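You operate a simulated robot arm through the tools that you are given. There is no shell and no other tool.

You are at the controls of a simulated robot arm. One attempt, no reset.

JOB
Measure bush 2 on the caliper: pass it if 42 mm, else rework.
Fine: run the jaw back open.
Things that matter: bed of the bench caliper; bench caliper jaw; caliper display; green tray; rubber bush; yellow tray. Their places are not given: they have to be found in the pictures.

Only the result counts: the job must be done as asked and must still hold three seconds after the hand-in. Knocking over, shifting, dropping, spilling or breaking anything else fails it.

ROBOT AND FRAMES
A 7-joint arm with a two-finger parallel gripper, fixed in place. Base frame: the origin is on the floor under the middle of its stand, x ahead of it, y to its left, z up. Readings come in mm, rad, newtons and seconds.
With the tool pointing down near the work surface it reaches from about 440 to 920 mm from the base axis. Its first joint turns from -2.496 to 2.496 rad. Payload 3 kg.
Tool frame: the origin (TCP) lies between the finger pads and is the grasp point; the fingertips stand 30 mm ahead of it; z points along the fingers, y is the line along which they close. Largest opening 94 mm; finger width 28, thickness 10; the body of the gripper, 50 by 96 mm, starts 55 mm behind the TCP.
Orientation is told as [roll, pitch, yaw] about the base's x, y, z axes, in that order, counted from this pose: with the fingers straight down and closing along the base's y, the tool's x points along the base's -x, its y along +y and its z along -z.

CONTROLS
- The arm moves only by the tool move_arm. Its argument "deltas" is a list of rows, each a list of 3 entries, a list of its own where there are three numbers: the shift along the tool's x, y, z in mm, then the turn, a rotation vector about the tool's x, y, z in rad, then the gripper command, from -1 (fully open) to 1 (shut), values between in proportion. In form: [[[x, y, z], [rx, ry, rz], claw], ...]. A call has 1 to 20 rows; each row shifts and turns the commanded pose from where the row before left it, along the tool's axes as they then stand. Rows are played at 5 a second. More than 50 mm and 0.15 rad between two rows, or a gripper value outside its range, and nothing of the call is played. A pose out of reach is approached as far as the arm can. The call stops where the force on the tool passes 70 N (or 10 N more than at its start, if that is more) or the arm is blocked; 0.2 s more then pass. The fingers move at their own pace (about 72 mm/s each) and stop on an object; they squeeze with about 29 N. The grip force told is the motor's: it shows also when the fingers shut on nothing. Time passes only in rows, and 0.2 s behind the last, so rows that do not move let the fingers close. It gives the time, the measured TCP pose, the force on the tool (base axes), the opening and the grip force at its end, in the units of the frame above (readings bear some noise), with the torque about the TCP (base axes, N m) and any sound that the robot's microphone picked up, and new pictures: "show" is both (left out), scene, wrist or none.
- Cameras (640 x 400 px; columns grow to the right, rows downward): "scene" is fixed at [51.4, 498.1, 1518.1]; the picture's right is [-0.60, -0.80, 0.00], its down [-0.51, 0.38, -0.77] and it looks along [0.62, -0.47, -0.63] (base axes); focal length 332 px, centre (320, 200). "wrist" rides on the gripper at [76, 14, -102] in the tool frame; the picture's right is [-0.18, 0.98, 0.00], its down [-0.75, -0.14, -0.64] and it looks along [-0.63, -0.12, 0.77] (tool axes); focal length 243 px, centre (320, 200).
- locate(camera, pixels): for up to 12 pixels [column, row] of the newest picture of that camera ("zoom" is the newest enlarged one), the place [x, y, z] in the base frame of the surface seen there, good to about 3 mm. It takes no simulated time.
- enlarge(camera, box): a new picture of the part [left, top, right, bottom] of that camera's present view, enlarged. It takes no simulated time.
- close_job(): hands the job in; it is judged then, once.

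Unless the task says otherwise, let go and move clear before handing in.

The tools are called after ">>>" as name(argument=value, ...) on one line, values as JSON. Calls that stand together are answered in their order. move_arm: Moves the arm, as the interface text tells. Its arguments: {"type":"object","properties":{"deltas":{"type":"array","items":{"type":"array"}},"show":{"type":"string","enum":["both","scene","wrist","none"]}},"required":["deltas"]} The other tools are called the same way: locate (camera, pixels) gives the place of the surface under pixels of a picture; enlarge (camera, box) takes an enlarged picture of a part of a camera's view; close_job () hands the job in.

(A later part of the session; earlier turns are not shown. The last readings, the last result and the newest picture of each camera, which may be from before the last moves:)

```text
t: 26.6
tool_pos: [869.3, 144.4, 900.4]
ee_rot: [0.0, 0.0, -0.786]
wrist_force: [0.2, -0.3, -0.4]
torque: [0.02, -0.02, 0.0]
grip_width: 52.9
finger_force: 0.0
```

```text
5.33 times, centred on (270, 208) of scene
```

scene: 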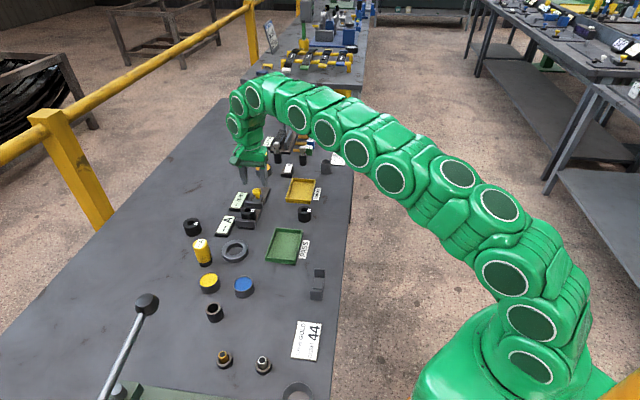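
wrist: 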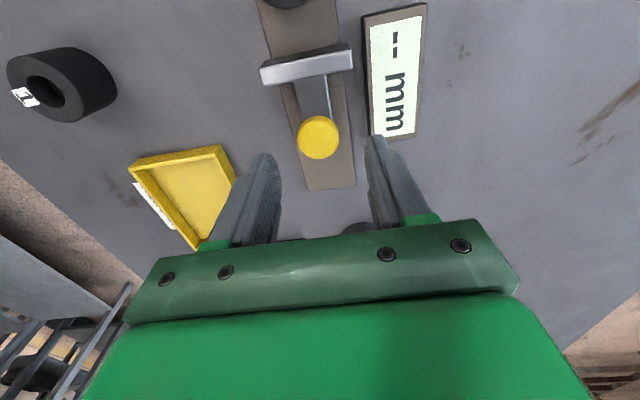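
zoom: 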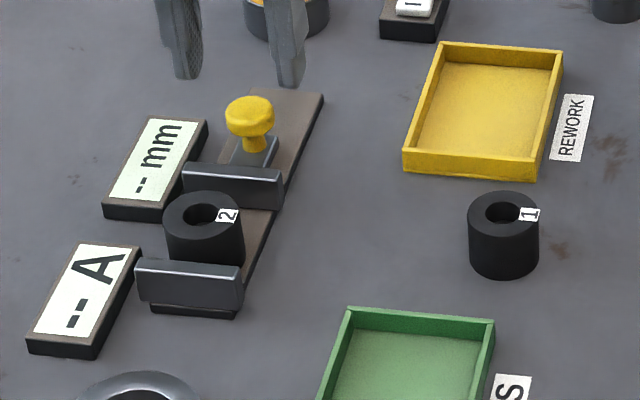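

The knob is about +3.5 mm in tool x and -0.7 mm in tool y from the TCP. I'll narrow the fingers to about 44 mm and descend around it to TCP z≈848.

>>> move_arm(deltas=[[[3.5, -0.7, 0], [0, 0, 0], 0.064], [[0, 0, 14], [0, 0, 0], 0.064], [[0, 0, 14], [0, 0, 0], 0.064], [[0, 0, 14], [0, 0, 0], 0.064], [[0, 0, 10], [0, 0, 0], 0.064], [[0, 0, 0], [0, 0, 0], 0.064]], show="both")

>>> enlarge(camera="wrist", box=[220, 80, 440, 220])

>>> enlarge(camera="scene", box=[210, 170, 330, 245])

```text
t: 28.0
tool_pos: [863.8, 145.8, 847.0]
ee_rot: [0.0, -0.001, -0.786]
wrist_force: [0.0, 0.3, -0.1]
torque: [0.02, -0.01, 0.05]
grip_width: 44.4
finger_force: 0.1
```

scene: 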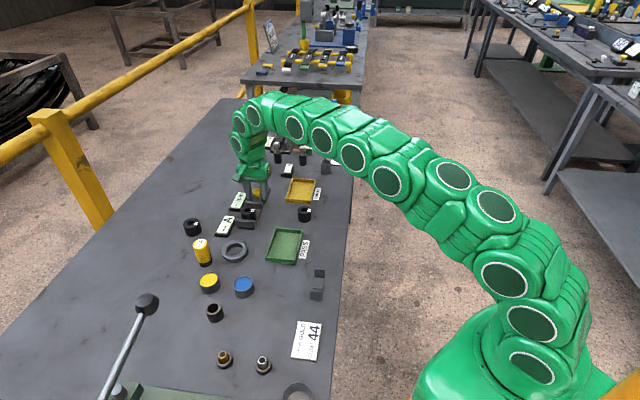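
wrist: 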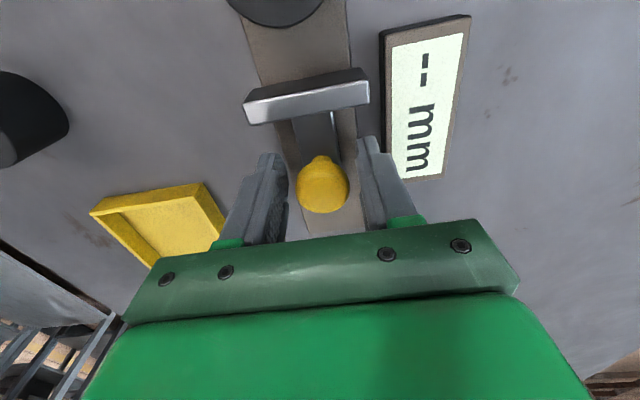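

```text
2.86 times, centred on (330, 150) of wrist
```

zoom: 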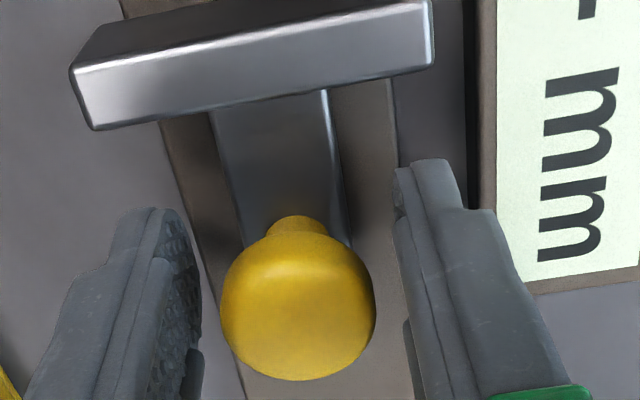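

```text
5.33 times, centred on (270, 208) of scene
```

zoom: 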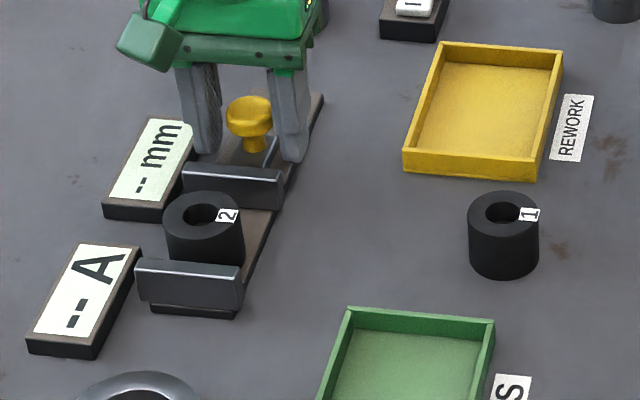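

The knob is centred between the fingers, and the "-- mm" display is readable in both views. I'll close onto the knob.

>>> move_arm(deltas=[[[0, 0.7, 1.5], [0, 0, 0], 0.064], [[0, 0, 0], [0, 0, 0], 0.25], [[0, 0, 0], [0, 0, 0], 0.4], [[0, 0, 0], [0, 0, 0], 0.6], [[0, 0, 0], [0, 0, 0], 0.8], [[0, 0, 0], [0, 0, 0], 0.8]], show="wrist")

>>> enlarge(camera="wrist", box=[220, 80, 440, 220])

```text
t: 29.4
tool_pos: [863.8, 144.6, 845.1]
ee_rot: [0.0, 0.0, -0.786]
wrist_force: [1.7, -0.3, 1.3]
torque: [0.01, 0.07, 0.01]
grip_width: 29.4
finger_force: 44.6
```

wrist: 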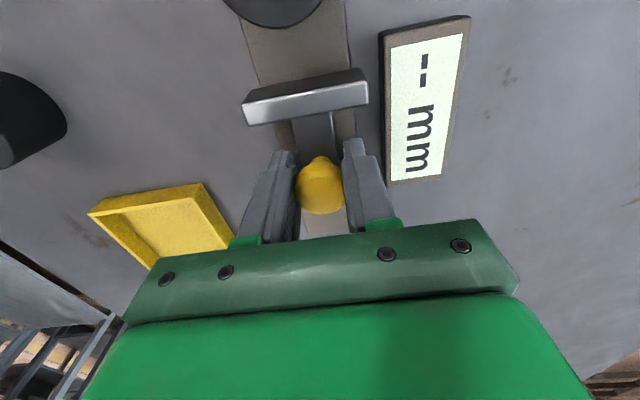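

```text
2.86 times, centred on (330, 150) of wrist
```

zoom: 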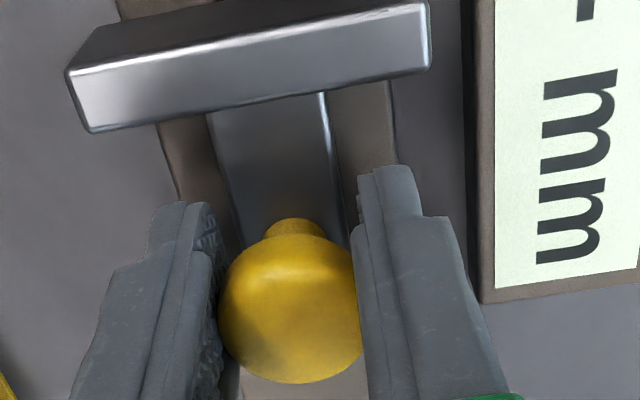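

The knob is gripped at 29.4 mm. I'll slide the jaw toward the bush along tool +x, 20 mm first.

>>> move_arm(deltas=[[[3, 0, 0], [0, 0, 0], 0.8], [[5, 0, 0], [0, 0, 0], 0.8], [[5, 0, 0], [0, 0, 0], 0.8], [[5, 0, 0], [0, 0, 0], 0.8], [[2, 0, 0], [0, 0, 0], 0.8], [[0, 0, 0], [0, 0, 0], 0.8]], show="both")

>>> enlarge(camera="wrist", box=[220, 0, 480, 220])

>>> enlarge(camera="scene", box=[210, 170, 330, 245])

```text
t: 30.8
tool_pos: [850.2, 160.7, 846.1]
ee_rot: [0.001, 0.0, -0.786]
wrist_force: [12.6, 12.2, -0.9]
torque: [-0.46, -0.6, 0.14]
grip_width: 29.5
finger_force: 44.9
```

scene: 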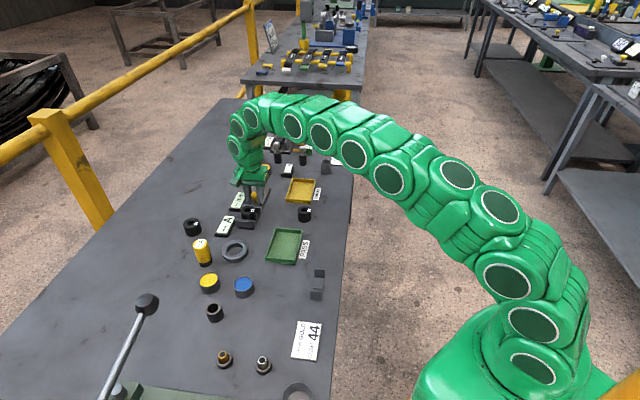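
wrist: 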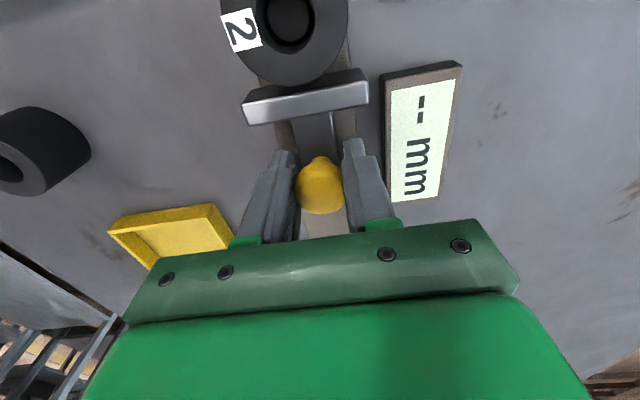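

```text
1.82 times, centred on (350, 110) of wrist
```

zoom: 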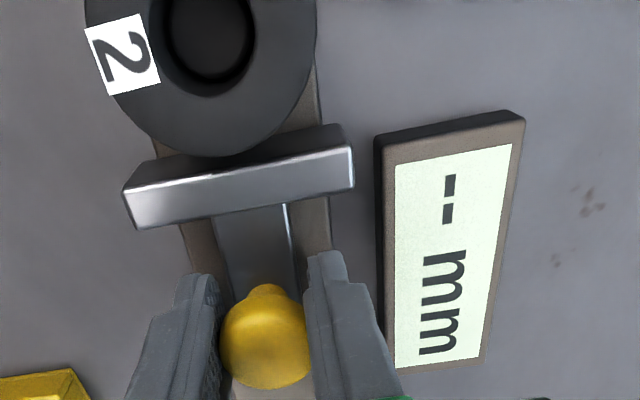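

```text
5.33 times, centred on (270, 208) of scene
```

zoom: 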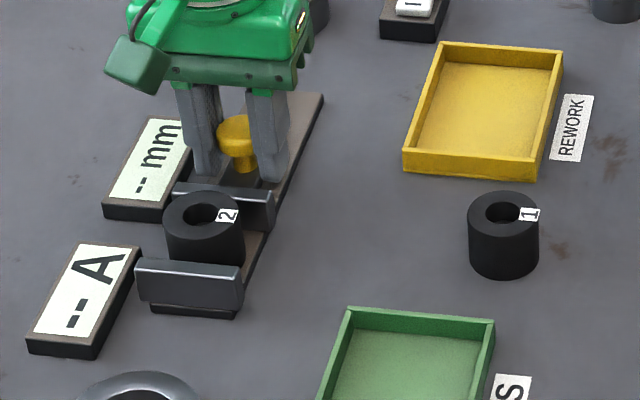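

The jaw follows. There is a sideways load of about 17 N along +tool y, so I'll relieve it with a small shift before continuing.

>>> move_arm(deltas=[[[0, 1, 0], [0, 0, 0], 0.8], [[0, 0, 0], [0, 0, 0], 0.8]], show="none")

```text
t: 31.4
tool_pos: [850.6, 160.1, 845.8]
ee_rot: [0.0, 0.0, -0.784]
wrist_force: [1.1, 1.8, 4.3]
torque: [0.28, 0.27, -0.01]
grip_width: 29.5
finger_force: 45.2
```

Sideways force is down to about 2 N. I'll continue in 2 mm steps toward the bush.

>>> move_arm(deltas=[[[2, 0.1, 0], [0, 0, 0], 0.8], [[2, 0.1, 0], [0, 0, 0], 0.8], [[1, 0, 0], [0, 0, 0], 0.8], [[0, 0, 0], [0, 0, 0], 0.8]], show="scene")

>>> enlarge(camera="scene", box=[220, 180, 290, 240])

```text
t: 32.4
tool_pos: [846.9, 163.8, 845.8]
ee_rot: [-0.002, 0.001, -0.786]
wrist_force: [-9.2, -8.8, 8.8]
torque: [-0.09, 0.15, -0.01]
grip_width: 29.4
finger_force: 44.6
```

scene: 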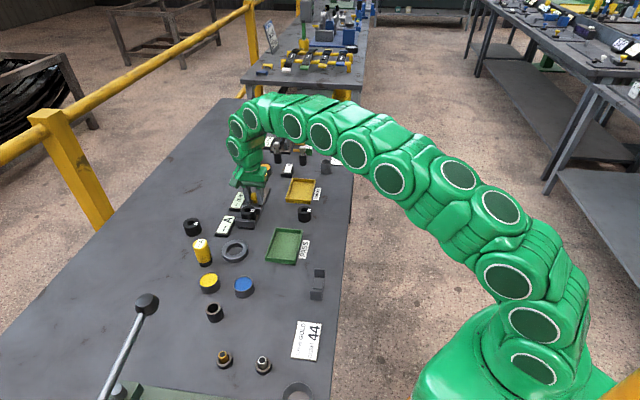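

```text
6.67 times, centred on (255, 210) of scene
```

zoom: 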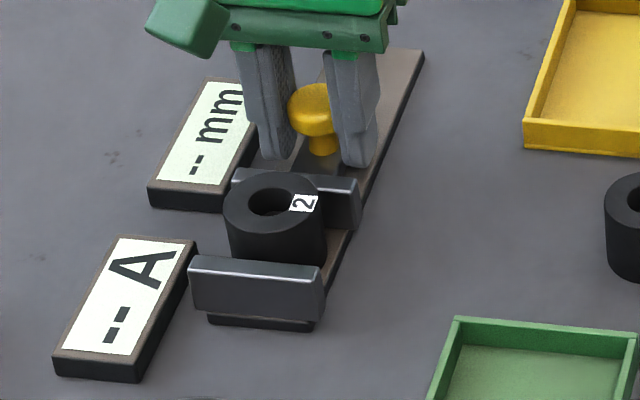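

>>> move_arm(deltas=[[[0, -0.7, -0.4], [0, 0, 0], 0.8], [[1.5, 0, 0], [0, 0, 0], 0.8], [[0, 0, 0], [0, 0, 0], 0.8]], show="scene")

>>> enlarge(camera="scene", box=[220, 180, 290, 240])

```text
t: 33.2
tool_pos: [845.4, 166.2, 847.2]
ee_rot: [0.0, -0.001, -0.783]
wrist_force: [2.8, 4.2, -8.4]
torque: [-0.29, -0.43, 0.13]
grip_width: 29.5
finger_force: 44.5
```

scene: 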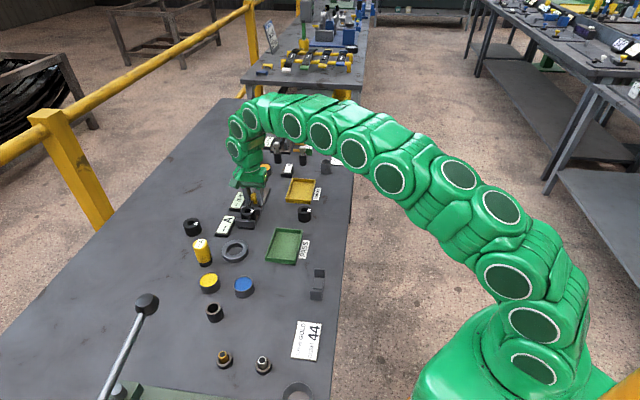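

```text
6.67 times, centred on (255, 210) of scene
```

zoom: 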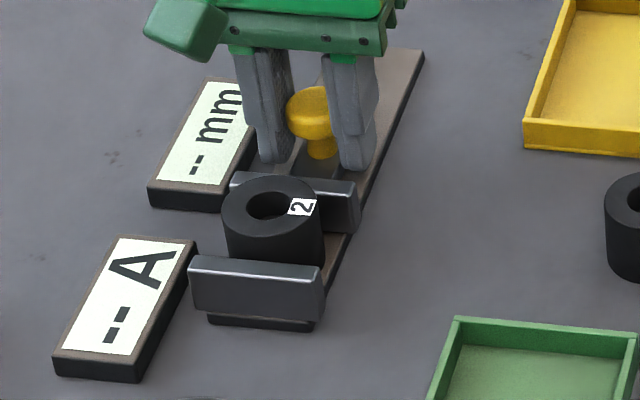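

The jaw has just reached the bush and is pushing it toward the fixed jaw. I'll continue in 1 mm steps, watching the force and the display.

>>> move_arm(deltas=[[[1, 0, 0.3], [0, 0, 0], 0.8], [[1, 0, 0], [0, 0, 0], 0.8], [[0, 0, 0], [0, 0, 0], 0.8]], show="scene")

>>> enlarge(camera="scene", box=[220, 180, 290, 240])

```text
t: 34.0
tool_pos: [845.3, 166.9, 845.4]
ee_rot: [-0.001, 0.002, -0.784]
wrist_force: [2.5, 0.9, -15.5]
torque: [-0.07, -0.13, -0.02]
grip_width: 29.5
finger_force: 44.8
```

scene: 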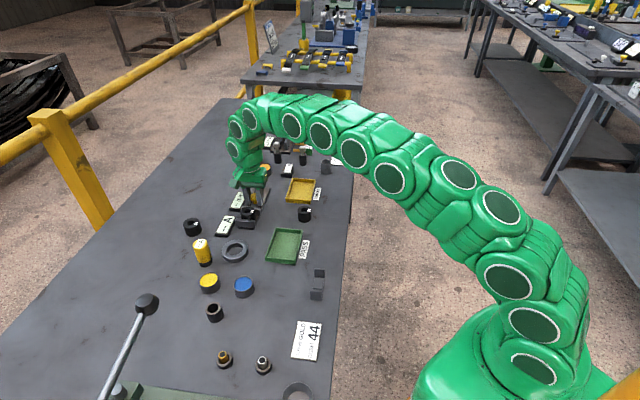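

```text
6.67 times, centred on (255, 210) of scene
```

zoom: 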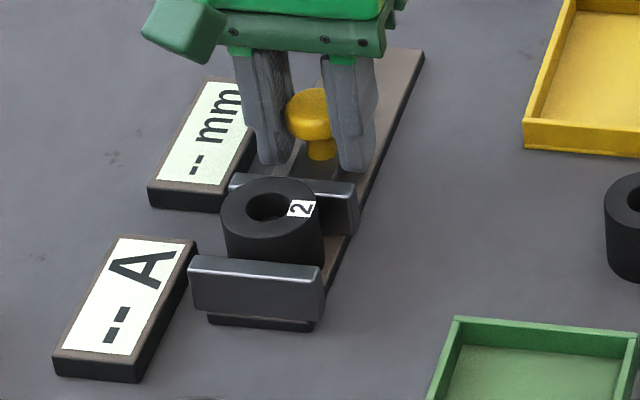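

>>> move_arm(deltas=[[[0.5, 0, 0.7], [0, 0, 0], 0.8], [[1, 0, 0], [0, 0, 0], 0.8], [[1, 0, 0], [0, 0, 0], 0.8], [[0, 0, 0], [0, 0, 0], 0.8]], show="scene")

>>> enlarge(camera="scene", box=[220, 180, 290, 240])

```text
t: 35.0
tool_pos: [843.2, 167.4, 846.9]
ee_rot: [0.001, 0.0, -0.785]
wrist_force: [-5.5, -5.6, -0.8]
torque: [-0.09, -0.07, -0.09]
grip_width: 29.7
finger_force: 45.0
```

scene: 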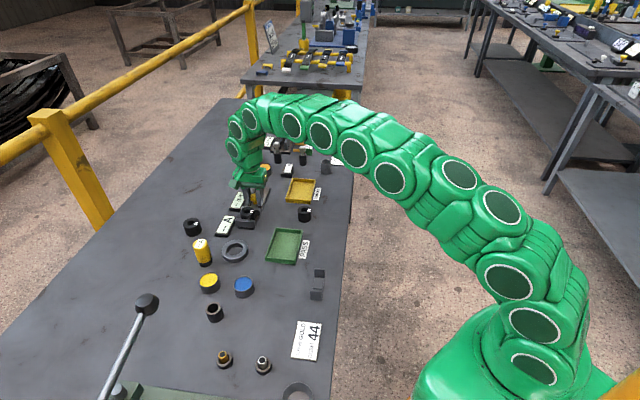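

```text
6.67 times, centred on (255, 210) of scene
```

zoom: 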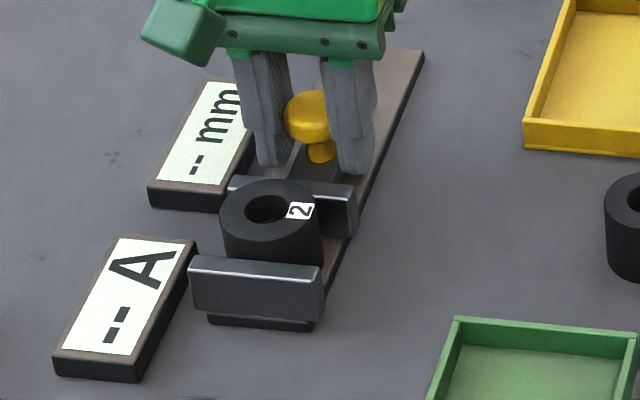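

>>> move_arm(deltas=[[[1, -0.4, 0], [0, 0, 0], 0.8], [[1, 0, 0], [0, 0, 0], 0.8], [[0, 0, 0], [0, 0, 0], 0.8]], show="scene")

>>> enlarge(camera="scene", box=[220, 180, 290, 240])

```text
t: 35.8
tool_pos: [841.7, 168.7, 846.8]
ee_rot: [0.002, 0.0, -0.784]
wrist_force: [43.6, 0.8, -18.3]
torque: [-0.12, -0.4, -0.06]
grip_width: 29.5
finger_force: 45.2
```

scene: 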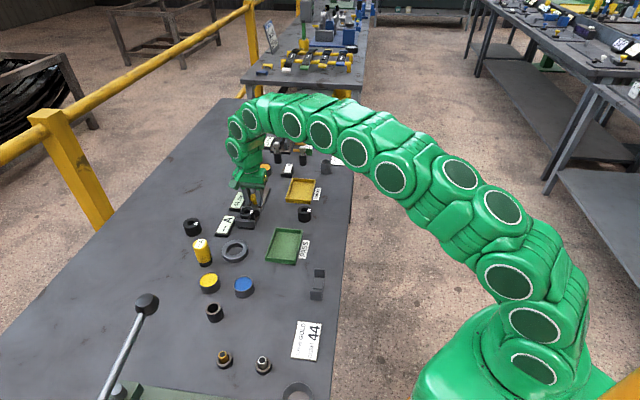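

```text
6.67 times, centred on (255, 210) of scene
```

zoom: 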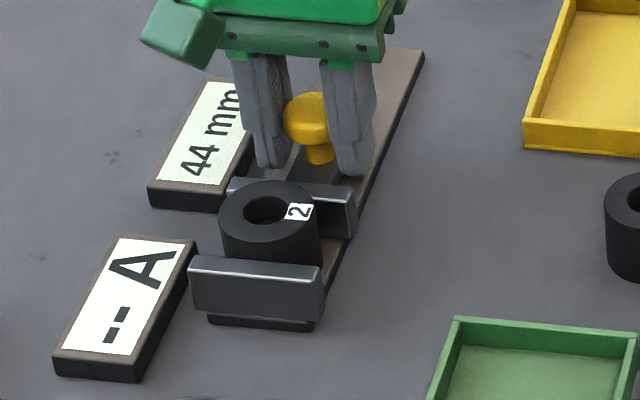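

The display now reads "44 mm" with about 30 N along the axis. I'll enlarge the display to confirm the digits.

>>> enlarge(camera="scene", box=[230, 190, 250, 212])

>>> enlarge(camera="wrist", box=[220, 0, 480, 220])

```text
16.00 times, centred on (240, 201) of scene
```

zoom: 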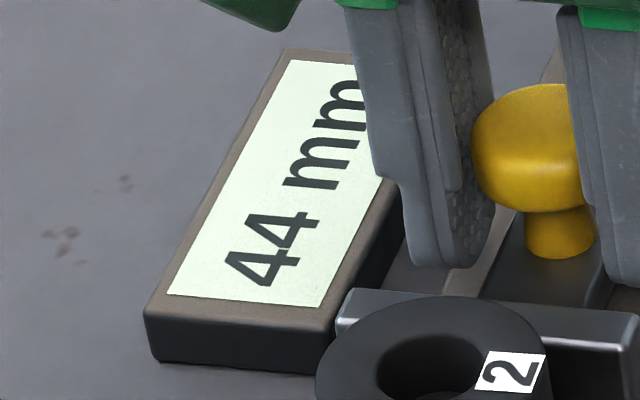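

```text
1.82 times, centred on (350, 110) of wrist
```

zoom: 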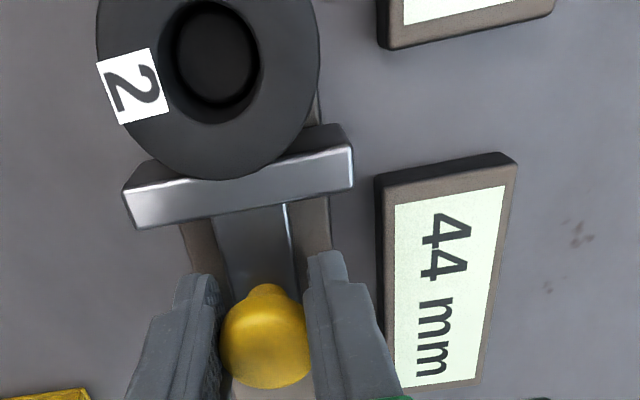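

The display clearly reads 44 mm. I'll relieve the sideways load, hold a moment, and read once more.

>>> move_arm(deltas=[[[0, 1.0, 0.5], [0, 0, 0], 0.8], [[0, 0, 0], [0, 0, 0], 0.8], [[0, 0, 0], [0, 0, 0], 0.8]], show="scene")

>>> enlarge(camera="scene", box=[220, 180, 290, 240])

```text
t: 36.6
tool_pos: [842.4, 169.4, 846.4]
ee_rot: [0.0, -0.001, -0.786]
wrist_force: [20.7, -12.8, 10.0]
torque: [-0.33, -0.76, -0.16]
grip_width: 29.1
finger_force: 44.9
```

scene: 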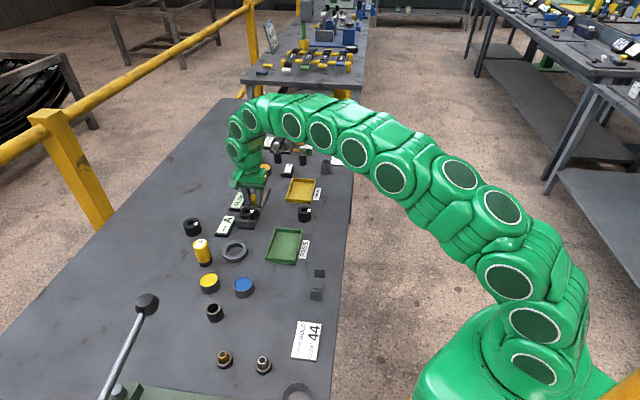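

```text
6.67 times, centred on (255, 210) of scene
```

zoom: 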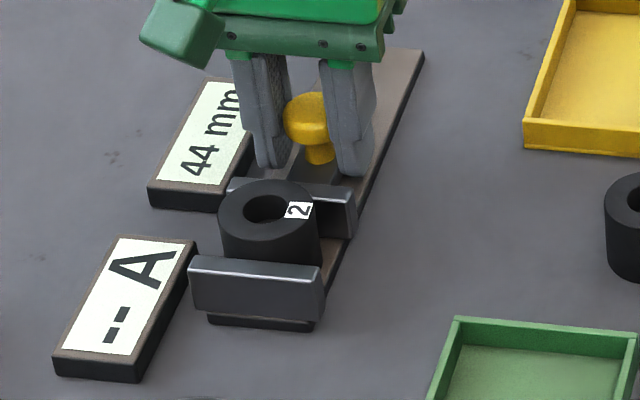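

It stays at 44 mm with a clean axial load, so bush 2 goes to rework in the yellow tray. I'll run the jaw back open along tool -x, checking the side load on the way.

>>> move_arm(deltas=[[[-2, 0, 0], [0, 0, 0], 0.8], [[-3, 0, 0], [0, 0, 0], 0.8], [[-4, 0, 0], [0, 0, 0], 0.8], [[-4, 0, 0], [0, 0, 0], 0.8], [[0, 0, 0], [0, 0, 0], 0.8]], show="scene")

```text
t: 37.8
tool_pos: [850.4, 160.8, 845.2]
ee_rot: [0.0, -0.001, -0.784]
wrist_force: [-24.7, -23.6, 22.0]
torque: [-0.37, 0.04, -0.25]
grip_width: 29.4
finger_force: 45.4
```

scene: 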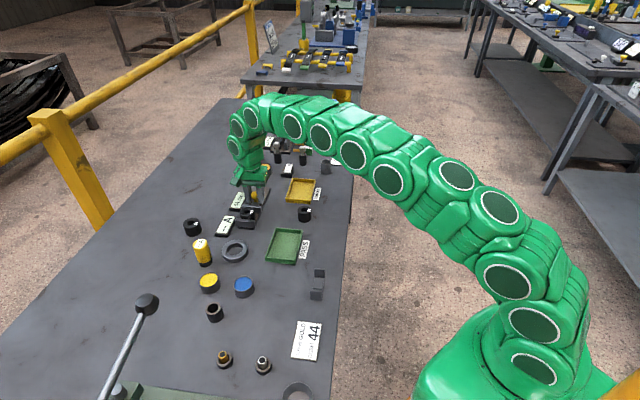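

Side load is about -34 N and vertical +22 N. I'll relieve both before going further.

>>> move_arm(deltas=[[[0, -1.6, -0.9], [0, 0, 0], 0.8], [[0, 0, 0], [0, 0, 0], 0.8]], show="none")

```text
t: 38.4
tool_pos: [849.3, 160.3, 845.7]
ee_rot: [0.003, 0.001, -0.782]
wrist_force: [-3.1, -2.5, 19.0]
torque: [0.17, 0.25, 0.04]
grip_width: 29.6
finger_force: 44.8
```

>>> move_arm(deltas=[[[-2, -0.2, -0.9], [0, 0, 0], 0.8], [[-3, -0.2, 0], [0, 0, 0], 0.8], [[-3, -0.1, 0], [0, 0, 0], 0.8], [[0, 0, 0], [0, 0, 0], 0.8]], show="none")

```text
t: 39.4
tool_pos: [855.9, 155.8, 845.7]
ee_rot: [0.001, -0.001, -0.784]
wrist_force: [22.5, 23.2, -17.8]
torque: [0.29, -0.03, 0.32]
grip_width: 29.5
finger_force: 44.7
```

>>> move_arm(deltas=[[[0, 1.4, 0.7], [0, 0, 0], 0.8], [[-2, 0, 0], [0, 0, 0], 0.8], [[-2, 0, 0], [0, 0, 0], 0.8], [[0, 0, 0], [0, 0, 0], 0.8]], show="none")

```text
t: 40.4
tool_pos: [859.5, 151.6, 844.8]
ee_rot: [-0.002, -0.001, -0.785]
wrist_force: [9.4, 10.0, -10.5]
torque: [0.13, 0.26, 0.14]
grip_width: 29.4
finger_force: 44.8
```

>>> move_arm(deltas=[[[0, 0.6, 0.5], [0, 0, 0], 0.8], [[-2.5, 0, 0], [0, 0, 0], 0.8], [[-2.5, 0, 0], [0, 0, 0], 0.8], [[0, 0, 0], [0, 0, 0], 0.8]], show="scene")

>>> enlarge(camera="scene", box=[210, 170, 330, 245])

```text
t: 41.4
tool_pos: [862.4, 149.0, 845.6]
ee_rot: [0.0, 0.0, -0.786]
wrist_force: [-0.7, 0.5, -8.9]
torque: [-0.28, -0.16, 0.0]
grip_width: 29.2
finger_force: 45.4
```

scene: 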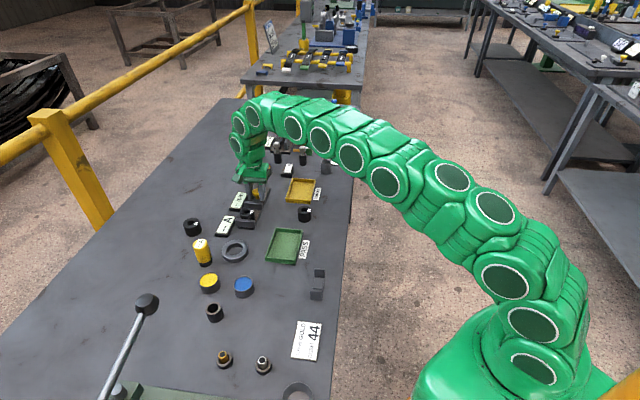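

```text
5.33 times, centred on (270, 208) of scene
```

zoom: 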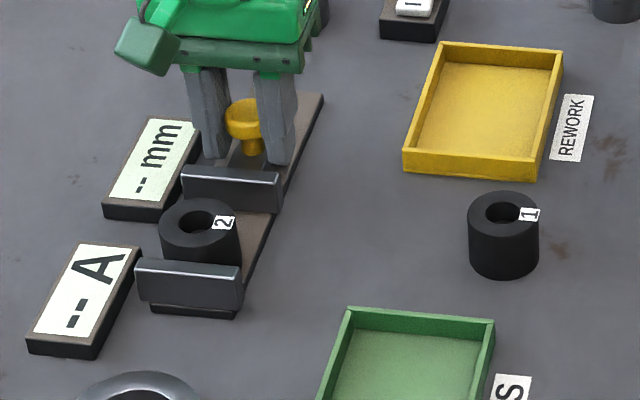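

The jaw is nearly back, at s≈504 versus 508.6 at the start, and the display has returned to "--". I'll go the last few millimetres.

>>> move_arm(deltas=[[[-1.5, 0, 0.3], [0, 0, 0], 0.8], [[-1.5, 0, 0], [0, 0, 0], 0.8], [[-1.5, 0, 0], [0, 0, 0], 0.8], [[0, 0, 0], [0, 0, 0], 0.8]], show="scene")

>>> enlarge(camera="scene", box=[210, 170, 330, 245])

```text
t: 42.4
tool_pos: [866.4, 146.1, 846.4]
ee_rot: [-0.004, 0.002, -0.784]
wrist_force: [-52.1, -7.4, 0.4]
torque: [-0.04, 0.47, -0.38]
grip_width: 29.8
finger_force: 45.2
```

scene: 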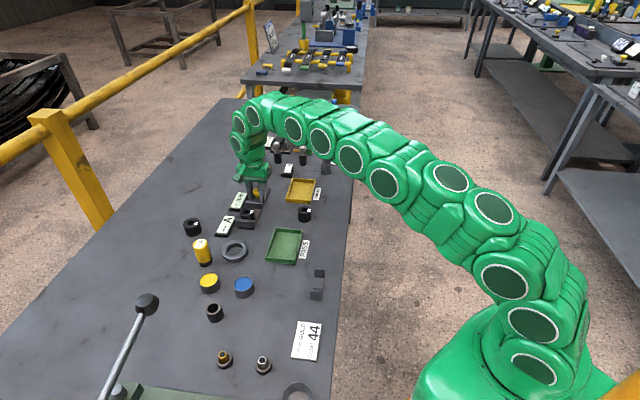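

```text
5.33 times, centred on (270, 208) of scene
```

zoom: 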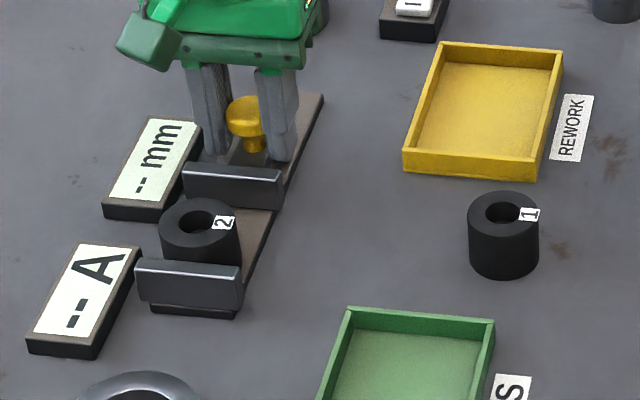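

The jaw is at its open stop: axial reaction is about 31 N and the jaw edge is back at its starting pixels. I'll relieve the load, then release the knob.

>>> move_arm(deltas=[[[0.8, -1.6, 0], [0, 0, 0], 0.8], [[0, 0, 0], [0, 0, 0], 0.8]], show="none")

```text
t: 43.0
tool_pos: [866.0, 146.0, 846.0]
ee_rot: [0.003, -0.002, -0.785]
wrist_force: [3.2, 2.7, -20.2]
torque: [-0.02, -0.21, -0.03]
grip_width: 29.2
finger_force: 45.3
```

>>> move_arm(deltas=[[[0, 0, 0.8], [0, 0, 0], 0.8], [[0, 0, 0], [0, 0, 0], 0.3], [[0, 0, 0], [0, 0, 0], 0.064], [[0, 0, 0], [0, 0, 0], 0.064], [[0, 0, -10], [0, 0, 0], 0.064], [[0, 0, -20], [0, 0, 0], 0.064], [[0, 0, -25], [0, 0, 0], 0.064], [[0, 0, 0], [0, 0, 0], 0.064]], show="both")

>>> enlarge(camera="scene", box=[210, 170, 330, 245])

```text
t: 44.8
tool_pos: [863.8, 145.0, 898.4]
ee_rot: [-0.002, 0.001, -0.786]
wrist_force: [0.0, -0.2, 0.3]
torque: [0.0, -0.01, -0.02]
grip_width: 43.9
finger_force: 0.0
```

scene: 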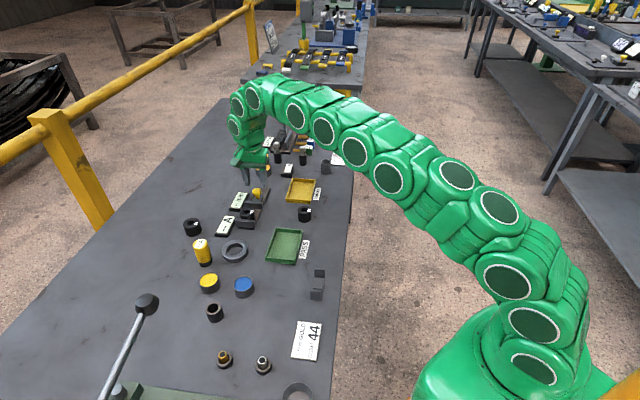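
wrist: 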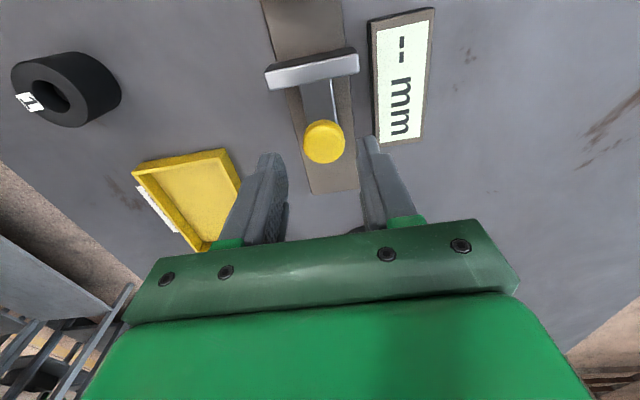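

```text
5.33 times, centred on (270, 208) of scene
```

zoom: 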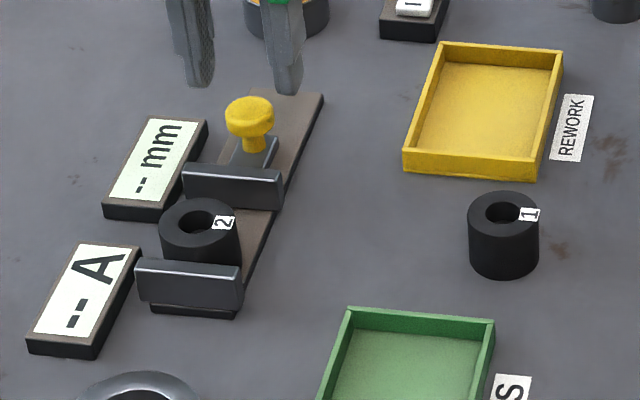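

The jaw is fully open and its pixels match the start. Now I'll go back over bush 2 on the bed near s≈407, l≈715.

>>> move_arm(deltas=[[[20, 0.5, 0], [0, 0, 0], -0.13], [[25, 0.5, 0], [0, 0, 0], -0.13], [[25, 0.5, 0], [0, 0, 0], -0.13], [[20, 0, 0], [0, 0, 0], -0.13], [[11, 0, 0], [0, 0, 0], -0.13], [[0, 0, 0], [0, 0, 0], -0.13], [[0, 0, 0], [0, 0, 0], -0.13]], show="wrist")

>>> enlarge(camera="wrist", box=[240, 70, 440, 195])

```text
t: 46.4
tool_pos: [795.4, 217.1, 899.6]
ee_rot: [-0.002, -0.002, -0.784]
wrist_force: [0.1, -0.8, 0.0]
torque: [-0.01, -0.03, -0.01]
grip_width: 53.0
finger_force: 0.0
```

wrist: 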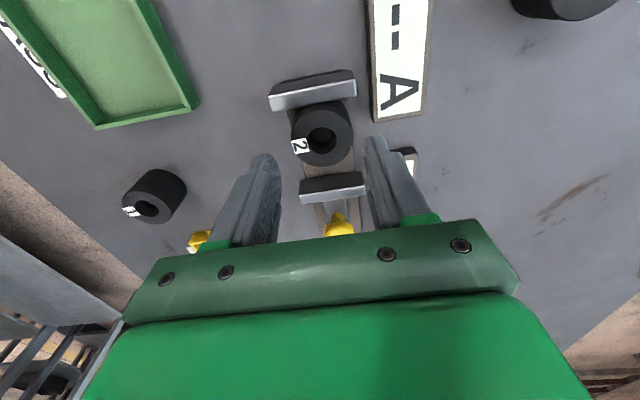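

```text
3.20 times, centred on (340, 132) of wrist
```

zoom: 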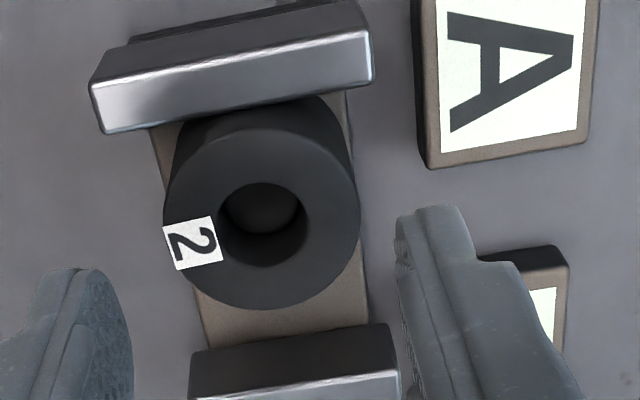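

The bush is about +2.4 mm in tool x and +1.7 mm in tool y from the TCP. I'll correct that, descend to near TCP z≈845, and check.

>>> move_arm(deltas=[[[2.4, 1.7, 0], [0, 0, 0], -0.13], [[0, 0, 15], [0, 0, 0], -0.13], [[0, 0, 15], [0, 0, 0], -0.13], [[0, 0, 14], [0, 0, 0], -0.13], [[0, 0, 10], [0, 0, 0], -0.13], [[0, 0, 0], [0, 0, 0], -0.13], [[0, 0, 0], [0, 0, 0], -0.13]], show="wrist")

>>> enlarge(camera="wrist", box=[220, 100, 420, 225])

```text
t: 48.0
tool_pos: [794.6, 221.0, 846.7]
ee_rot: [0.001, 0.0, -0.785]
wrist_force: [-0.3, 0.7, 0.1]
torque: [0.04, 0.0, 0.0]
grip_width: 53.2
finger_force: 0.1
```

wrist: 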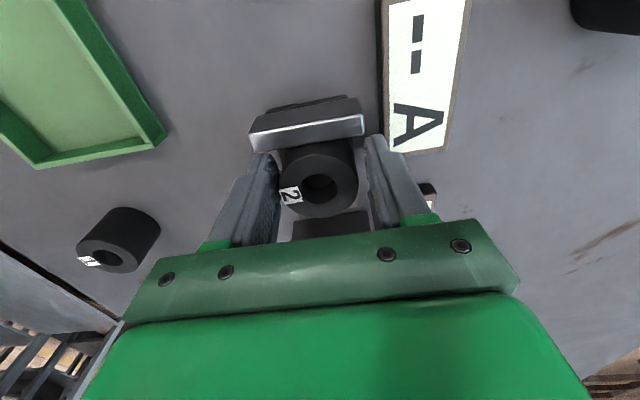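

```text
3.20 times, centred on (320, 162) of wrist
```

zoom: 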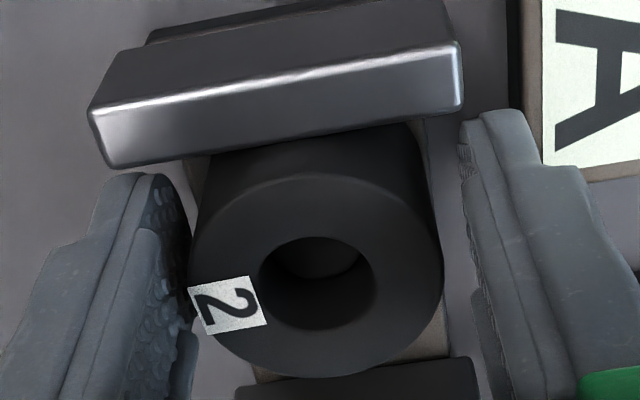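

Well centred, with only about -0.9 mm in y left to correct. I'll lower to TCP z≈841 and grip.

>>> move_arm(deltas=[[[0, -0.9, 3], [0, 0, 0], -0.13], [[0, 0, 2.6], [0, 0, 0], -0.13], [[0, 0, 0], [0, 0, 0], -0.13], [[0, 0, 0], [0, 0, 0], 0.0], [[0, 0, 0], [0, 0, 0], 0.2], [[0, 0, 0], [0, 0, 0], 0.5], [[0, 0, 0], [0, 0, 0], 0.8], [[0, 0, 0], [0, 0, 0], 0.8]], show="wrist")

>>> enlarge(camera="wrist", box=[220, 100, 420, 225])

```text
t: 49.8
tool_pos: [793.9, 219.6, 840.2]
ee_rot: [0.0, 0.0, -0.785]
wrist_force: [0.6, -0.4, 1.7]
torque: [0.04, -0.02, -0.03]
grip_width: 44.0
finger_force: 28.9
```

wrist: 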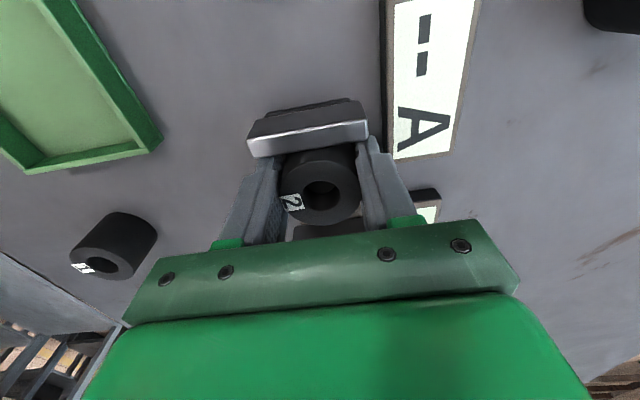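

```text
3.20 times, centred on (320, 162) of wrist
```

zoom: 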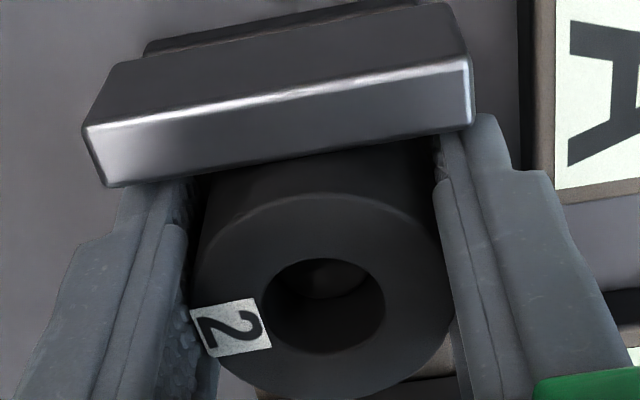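

Gripped at 44.0 mm and 29 N. I'll lift gently with a small move away from the fixed jaw.

>>> move_arm(deltas=[[[-1, 0, -2], [0, 0, 0], 0.8], [[-1, 0, -4], [0, 0, 0], 0.8], [[0, 0, -6], [0, 0, 0], 0.8], [[0, 0, -8], [0, 0, 0], 0.8], [[0, 0, -8], [0, 0, 0], 0.8], [[0, 0, -8], [0, 0, 0], 0.8], [[0, 0, -8], [0, 0, 0], 0.8], [[0, 0, -8], [0, 0, 0], 0.8], [[0, 0, -6], [0, 0, 0], 0.8], [[0, 0, 0], [0, 0, 0], 0.8]], show="both")

```text
t: 52.0
tool_pos: [794.4, 218.3, 897.7]
ee_rot: [0.0, -0.001, -0.785]
wrist_force: [-0.6, 0.8, -1.0]
torque: [-0.03, 0.0, 0.02]
grip_width: 43.4
finger_force: 29.0
```

scene: 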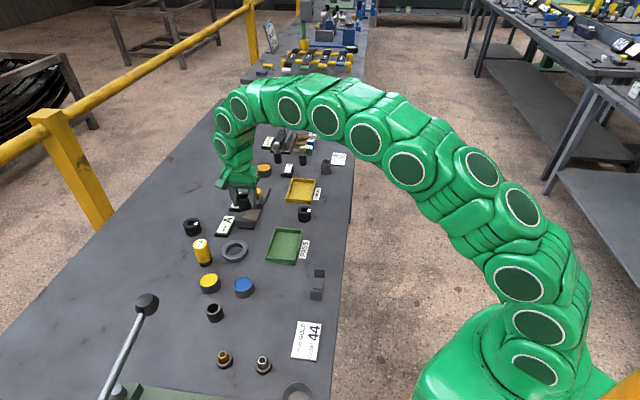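
wrist: 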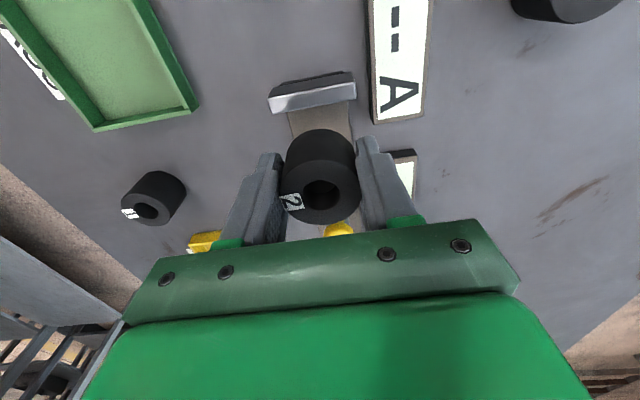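

Bush 2 is securely held. The yellow tray is centred near (820,0), with its long side along the caliper axis. I'll carry the bush there and then turn the tool 90° so the fingers open along the tray's long side.

>>> move_arm(deltas=[[[-5, -4, -5], [0, 0, 0], 0.8], [[-10, -8, -5], [0, 0, 0], 0.8], [[-16, -13, -2], [0, 0, 0], 0.8], [[-18, -14, 0], [0, 0, 0], 0.8], [[-20, -16, 0], [0, 0, 0], 0.8], [[-20, -16, 0], [0, 0, 0], 0.8], [[-20, -16, 0], [0, 0, 0], 0.8], [[-20, -16, 0], [0, 0, 0], 0.8], [[-18, -14, 0], [0, 0, 0], 0.8], [[-14, -11, 0], [0, 0, 0], 0.8], [[-8, -6, 0], [0, 0, 0], 0.8], [[-3, -2, 0], [0, 0, 0], 0.8], [[0, 0, 0], [0, 0, 0], 0.8], [[0, 0, 0], [0, 0, 0], 0.8]], show="both")

```text
t: 55.0
tool_pos: [821.2, -0.2, 909.9]
ee_rot: [0.002, 0.0, -0.787]
wrist_force: [0.4, 1.1, -1.1]
torque: [-0.01, -0.03, -0.02]
grip_width: 43.5
finger_force: 29.6
```

scene: 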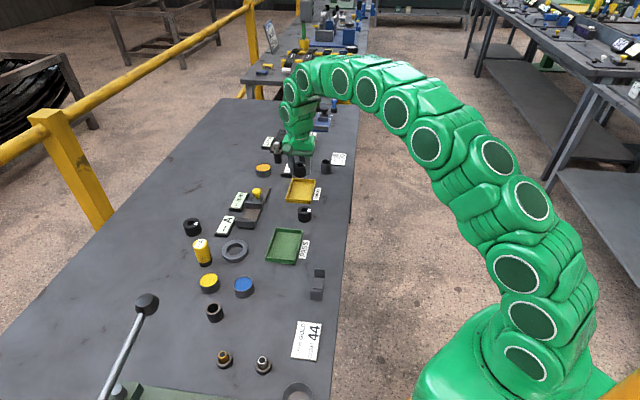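
wrist: 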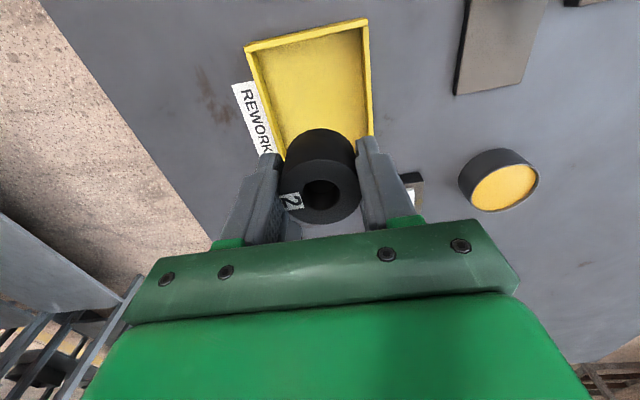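

The tray label reads REWORK, and the bush is over the tray's far part. I'll locate the tray edges precisely before turning and lowering.

>>> locate(camera="wrist", pixels=[[249, 47], [364, 22], [283, 150], [372, 130], [260, 60], [357, 40], [310, 80], [310, 115], [365, 90], [272, 110]])

>>> locate(camera="scene", pixels=[[286, 201], [311, 204], [292, 179], [316, 181], [300, 195], [305, 190], [295, 190], [304, 200], [290, 197]])

>>> enlarge(camera="scene", box=[250, 130, 350, 210])

```text
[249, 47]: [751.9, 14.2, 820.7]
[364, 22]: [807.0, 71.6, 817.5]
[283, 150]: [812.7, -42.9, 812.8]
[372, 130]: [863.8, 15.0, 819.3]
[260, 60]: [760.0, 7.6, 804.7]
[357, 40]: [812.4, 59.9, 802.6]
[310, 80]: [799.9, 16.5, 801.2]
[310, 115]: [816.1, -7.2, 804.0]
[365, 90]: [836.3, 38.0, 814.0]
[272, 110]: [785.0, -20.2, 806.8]
```

```text
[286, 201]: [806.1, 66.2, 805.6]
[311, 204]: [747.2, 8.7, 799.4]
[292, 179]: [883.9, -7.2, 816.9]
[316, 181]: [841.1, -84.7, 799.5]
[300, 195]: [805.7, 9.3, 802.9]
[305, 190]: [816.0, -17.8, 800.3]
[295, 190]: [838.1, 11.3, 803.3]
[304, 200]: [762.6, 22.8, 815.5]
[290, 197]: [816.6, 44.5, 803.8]
```

```text
5.00 times, centred on (300, 170) of scene
```

zoom: 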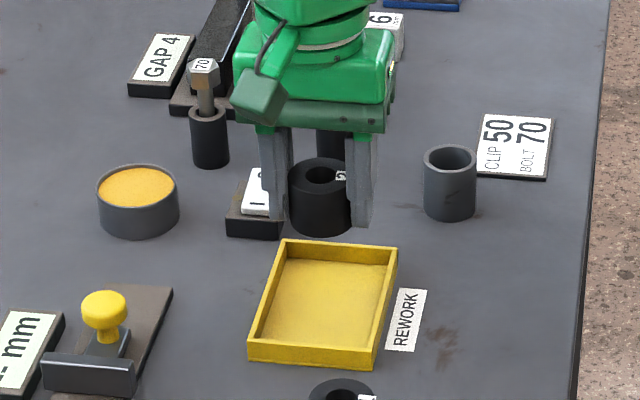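

>>> locate(camera="zoom", pixels=[[205, 62], [205, 130], [333, 140], [255, 185], [250, 205], [450, 150], [445, 190], [140, 185], [330, 152]])

```text
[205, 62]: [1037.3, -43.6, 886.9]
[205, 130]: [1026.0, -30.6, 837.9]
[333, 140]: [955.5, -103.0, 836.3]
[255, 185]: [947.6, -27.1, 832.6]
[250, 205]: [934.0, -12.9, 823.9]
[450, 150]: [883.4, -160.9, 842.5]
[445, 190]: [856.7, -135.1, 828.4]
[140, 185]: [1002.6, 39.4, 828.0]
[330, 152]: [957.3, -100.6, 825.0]
```

Nothing tall is near the tray. I'll rotate 90° in place above it, to yaw +0.785.

>>> move_arm(deltas=[[[0, 0, 0], [0, 0, -0.07], 0.8], [[0, 0, 0], [0, 0, -0.12], 0.8], [[0, 0, 0], [0, 0, -0.1309], 0.8], [[0, 0, 0], [0, 0, -0.1309], 0.8], [[0, 0, 0], [0, 0, -0.1309], 0.8], [[0, 0, 0], [0, 0, -0.1309], 0.8], [[0, 0, 0], [0, 0, -0.1309], 0.8], [[0, 0, 0], [0, 0, -0.1309], 0.8], [[0, 0, 0], [0, 0, -0.1309], 0.8], [[0, 0, 0], [0, 0, -0.1309], 0.8], [[0, 0, 0], [0, 0, -0.1309], 0.8], [[0, 0, 0], [0, 0, -0.12], 0.8], [[0, 0, 0], [0, 0, -0.0827], 0.8], [[0, 0, 0], [0, 0, 0], 0.8]], show="both")

```text
t: 58.0
tool_pos: [821.6, 0.7, 909.8]
ee_rot: [0.0, 0.001, 0.786]
wrist_force: [0.3, -0.2, -0.2]
torque: [-0.02, -0.01, -0.02]
grip_width: 43.5
finger_force: 29.1
```

scene: 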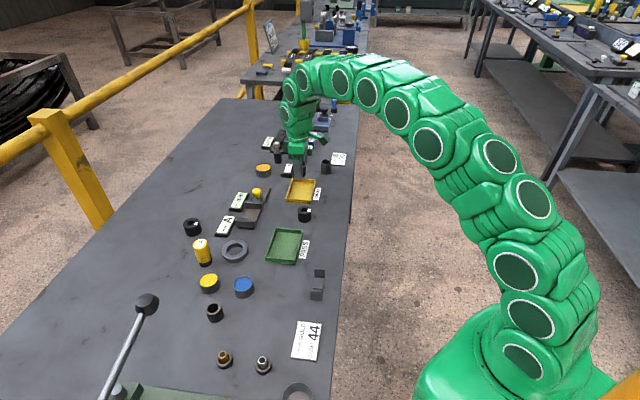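
wrist: 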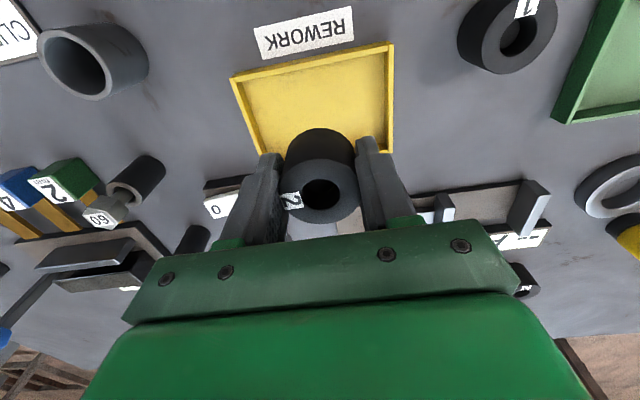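

The fingers now span the tray's long side, with the REWORK label visible in the wrist view. I'll lower to about 15 mm above the tray floor and check.

>>> move_arm(deltas=[[[0, 0, 8], [0, 0, 0], 0.8], [[0, 0, 12], [0, 0, 0], 0.8], [[0, 0, 12], [0, 0, 0], 0.8], [[0, 0, 12], [0, 0, 0], 0.8], [[0, 0, 10], [0, 0, 0], 0.8], [[0, 0, 4], [0, 0, 0], 0.8], [[0, 0, 0], [0, 0, 0], 0.8], [[0, 0, 0], [0, 0, 0], 0.8]], show="both")

>>> enlarge(camera="wrist", box=[200, 40, 440, 220])

>>> enlarge(camera="scene", box=[250, 140, 350, 220])

```text
t: 59.8
tool_pos: [819.5, 1.5, 851.6]
ee_rot: [-0.001, 0.0, 0.784]
wrist_force: [0.0, 0.2, -0.9]
torque: [-0.01, 0.01, 0.02]
grip_width: 43.2
finger_force: 29.1
```

scene: 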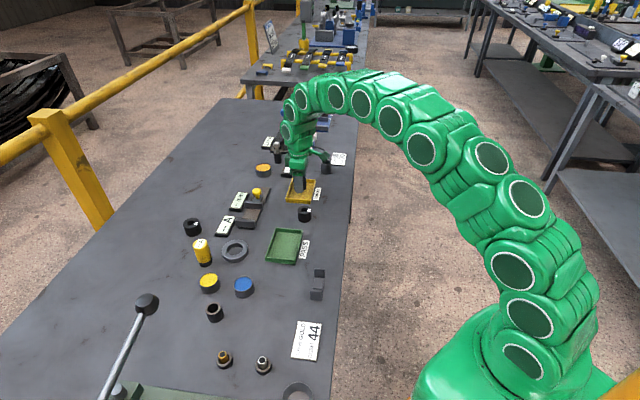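
wrist: 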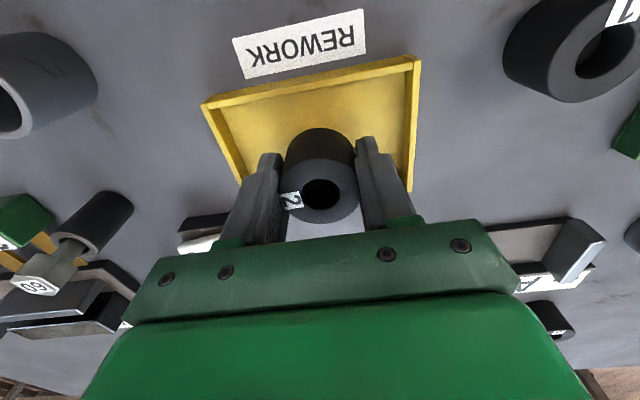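

```text
2.22 times, centred on (320, 130) of wrist
```

zoom: 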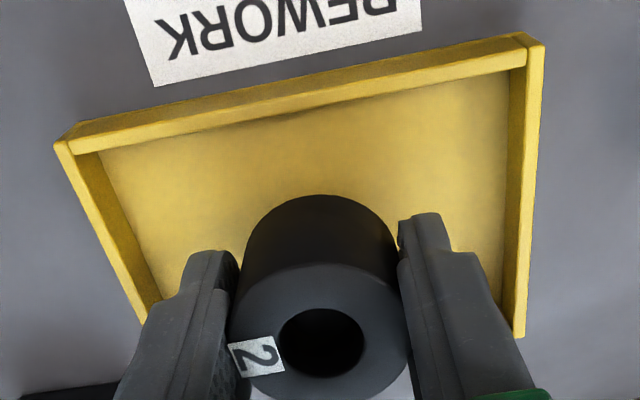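

```text
5.00 times, centred on (300, 180) of scene
```

zoom: 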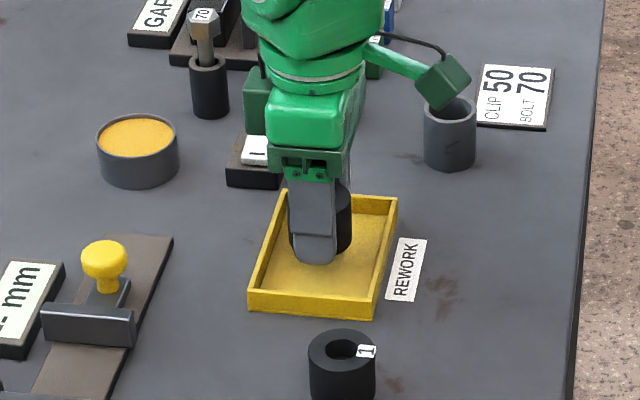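

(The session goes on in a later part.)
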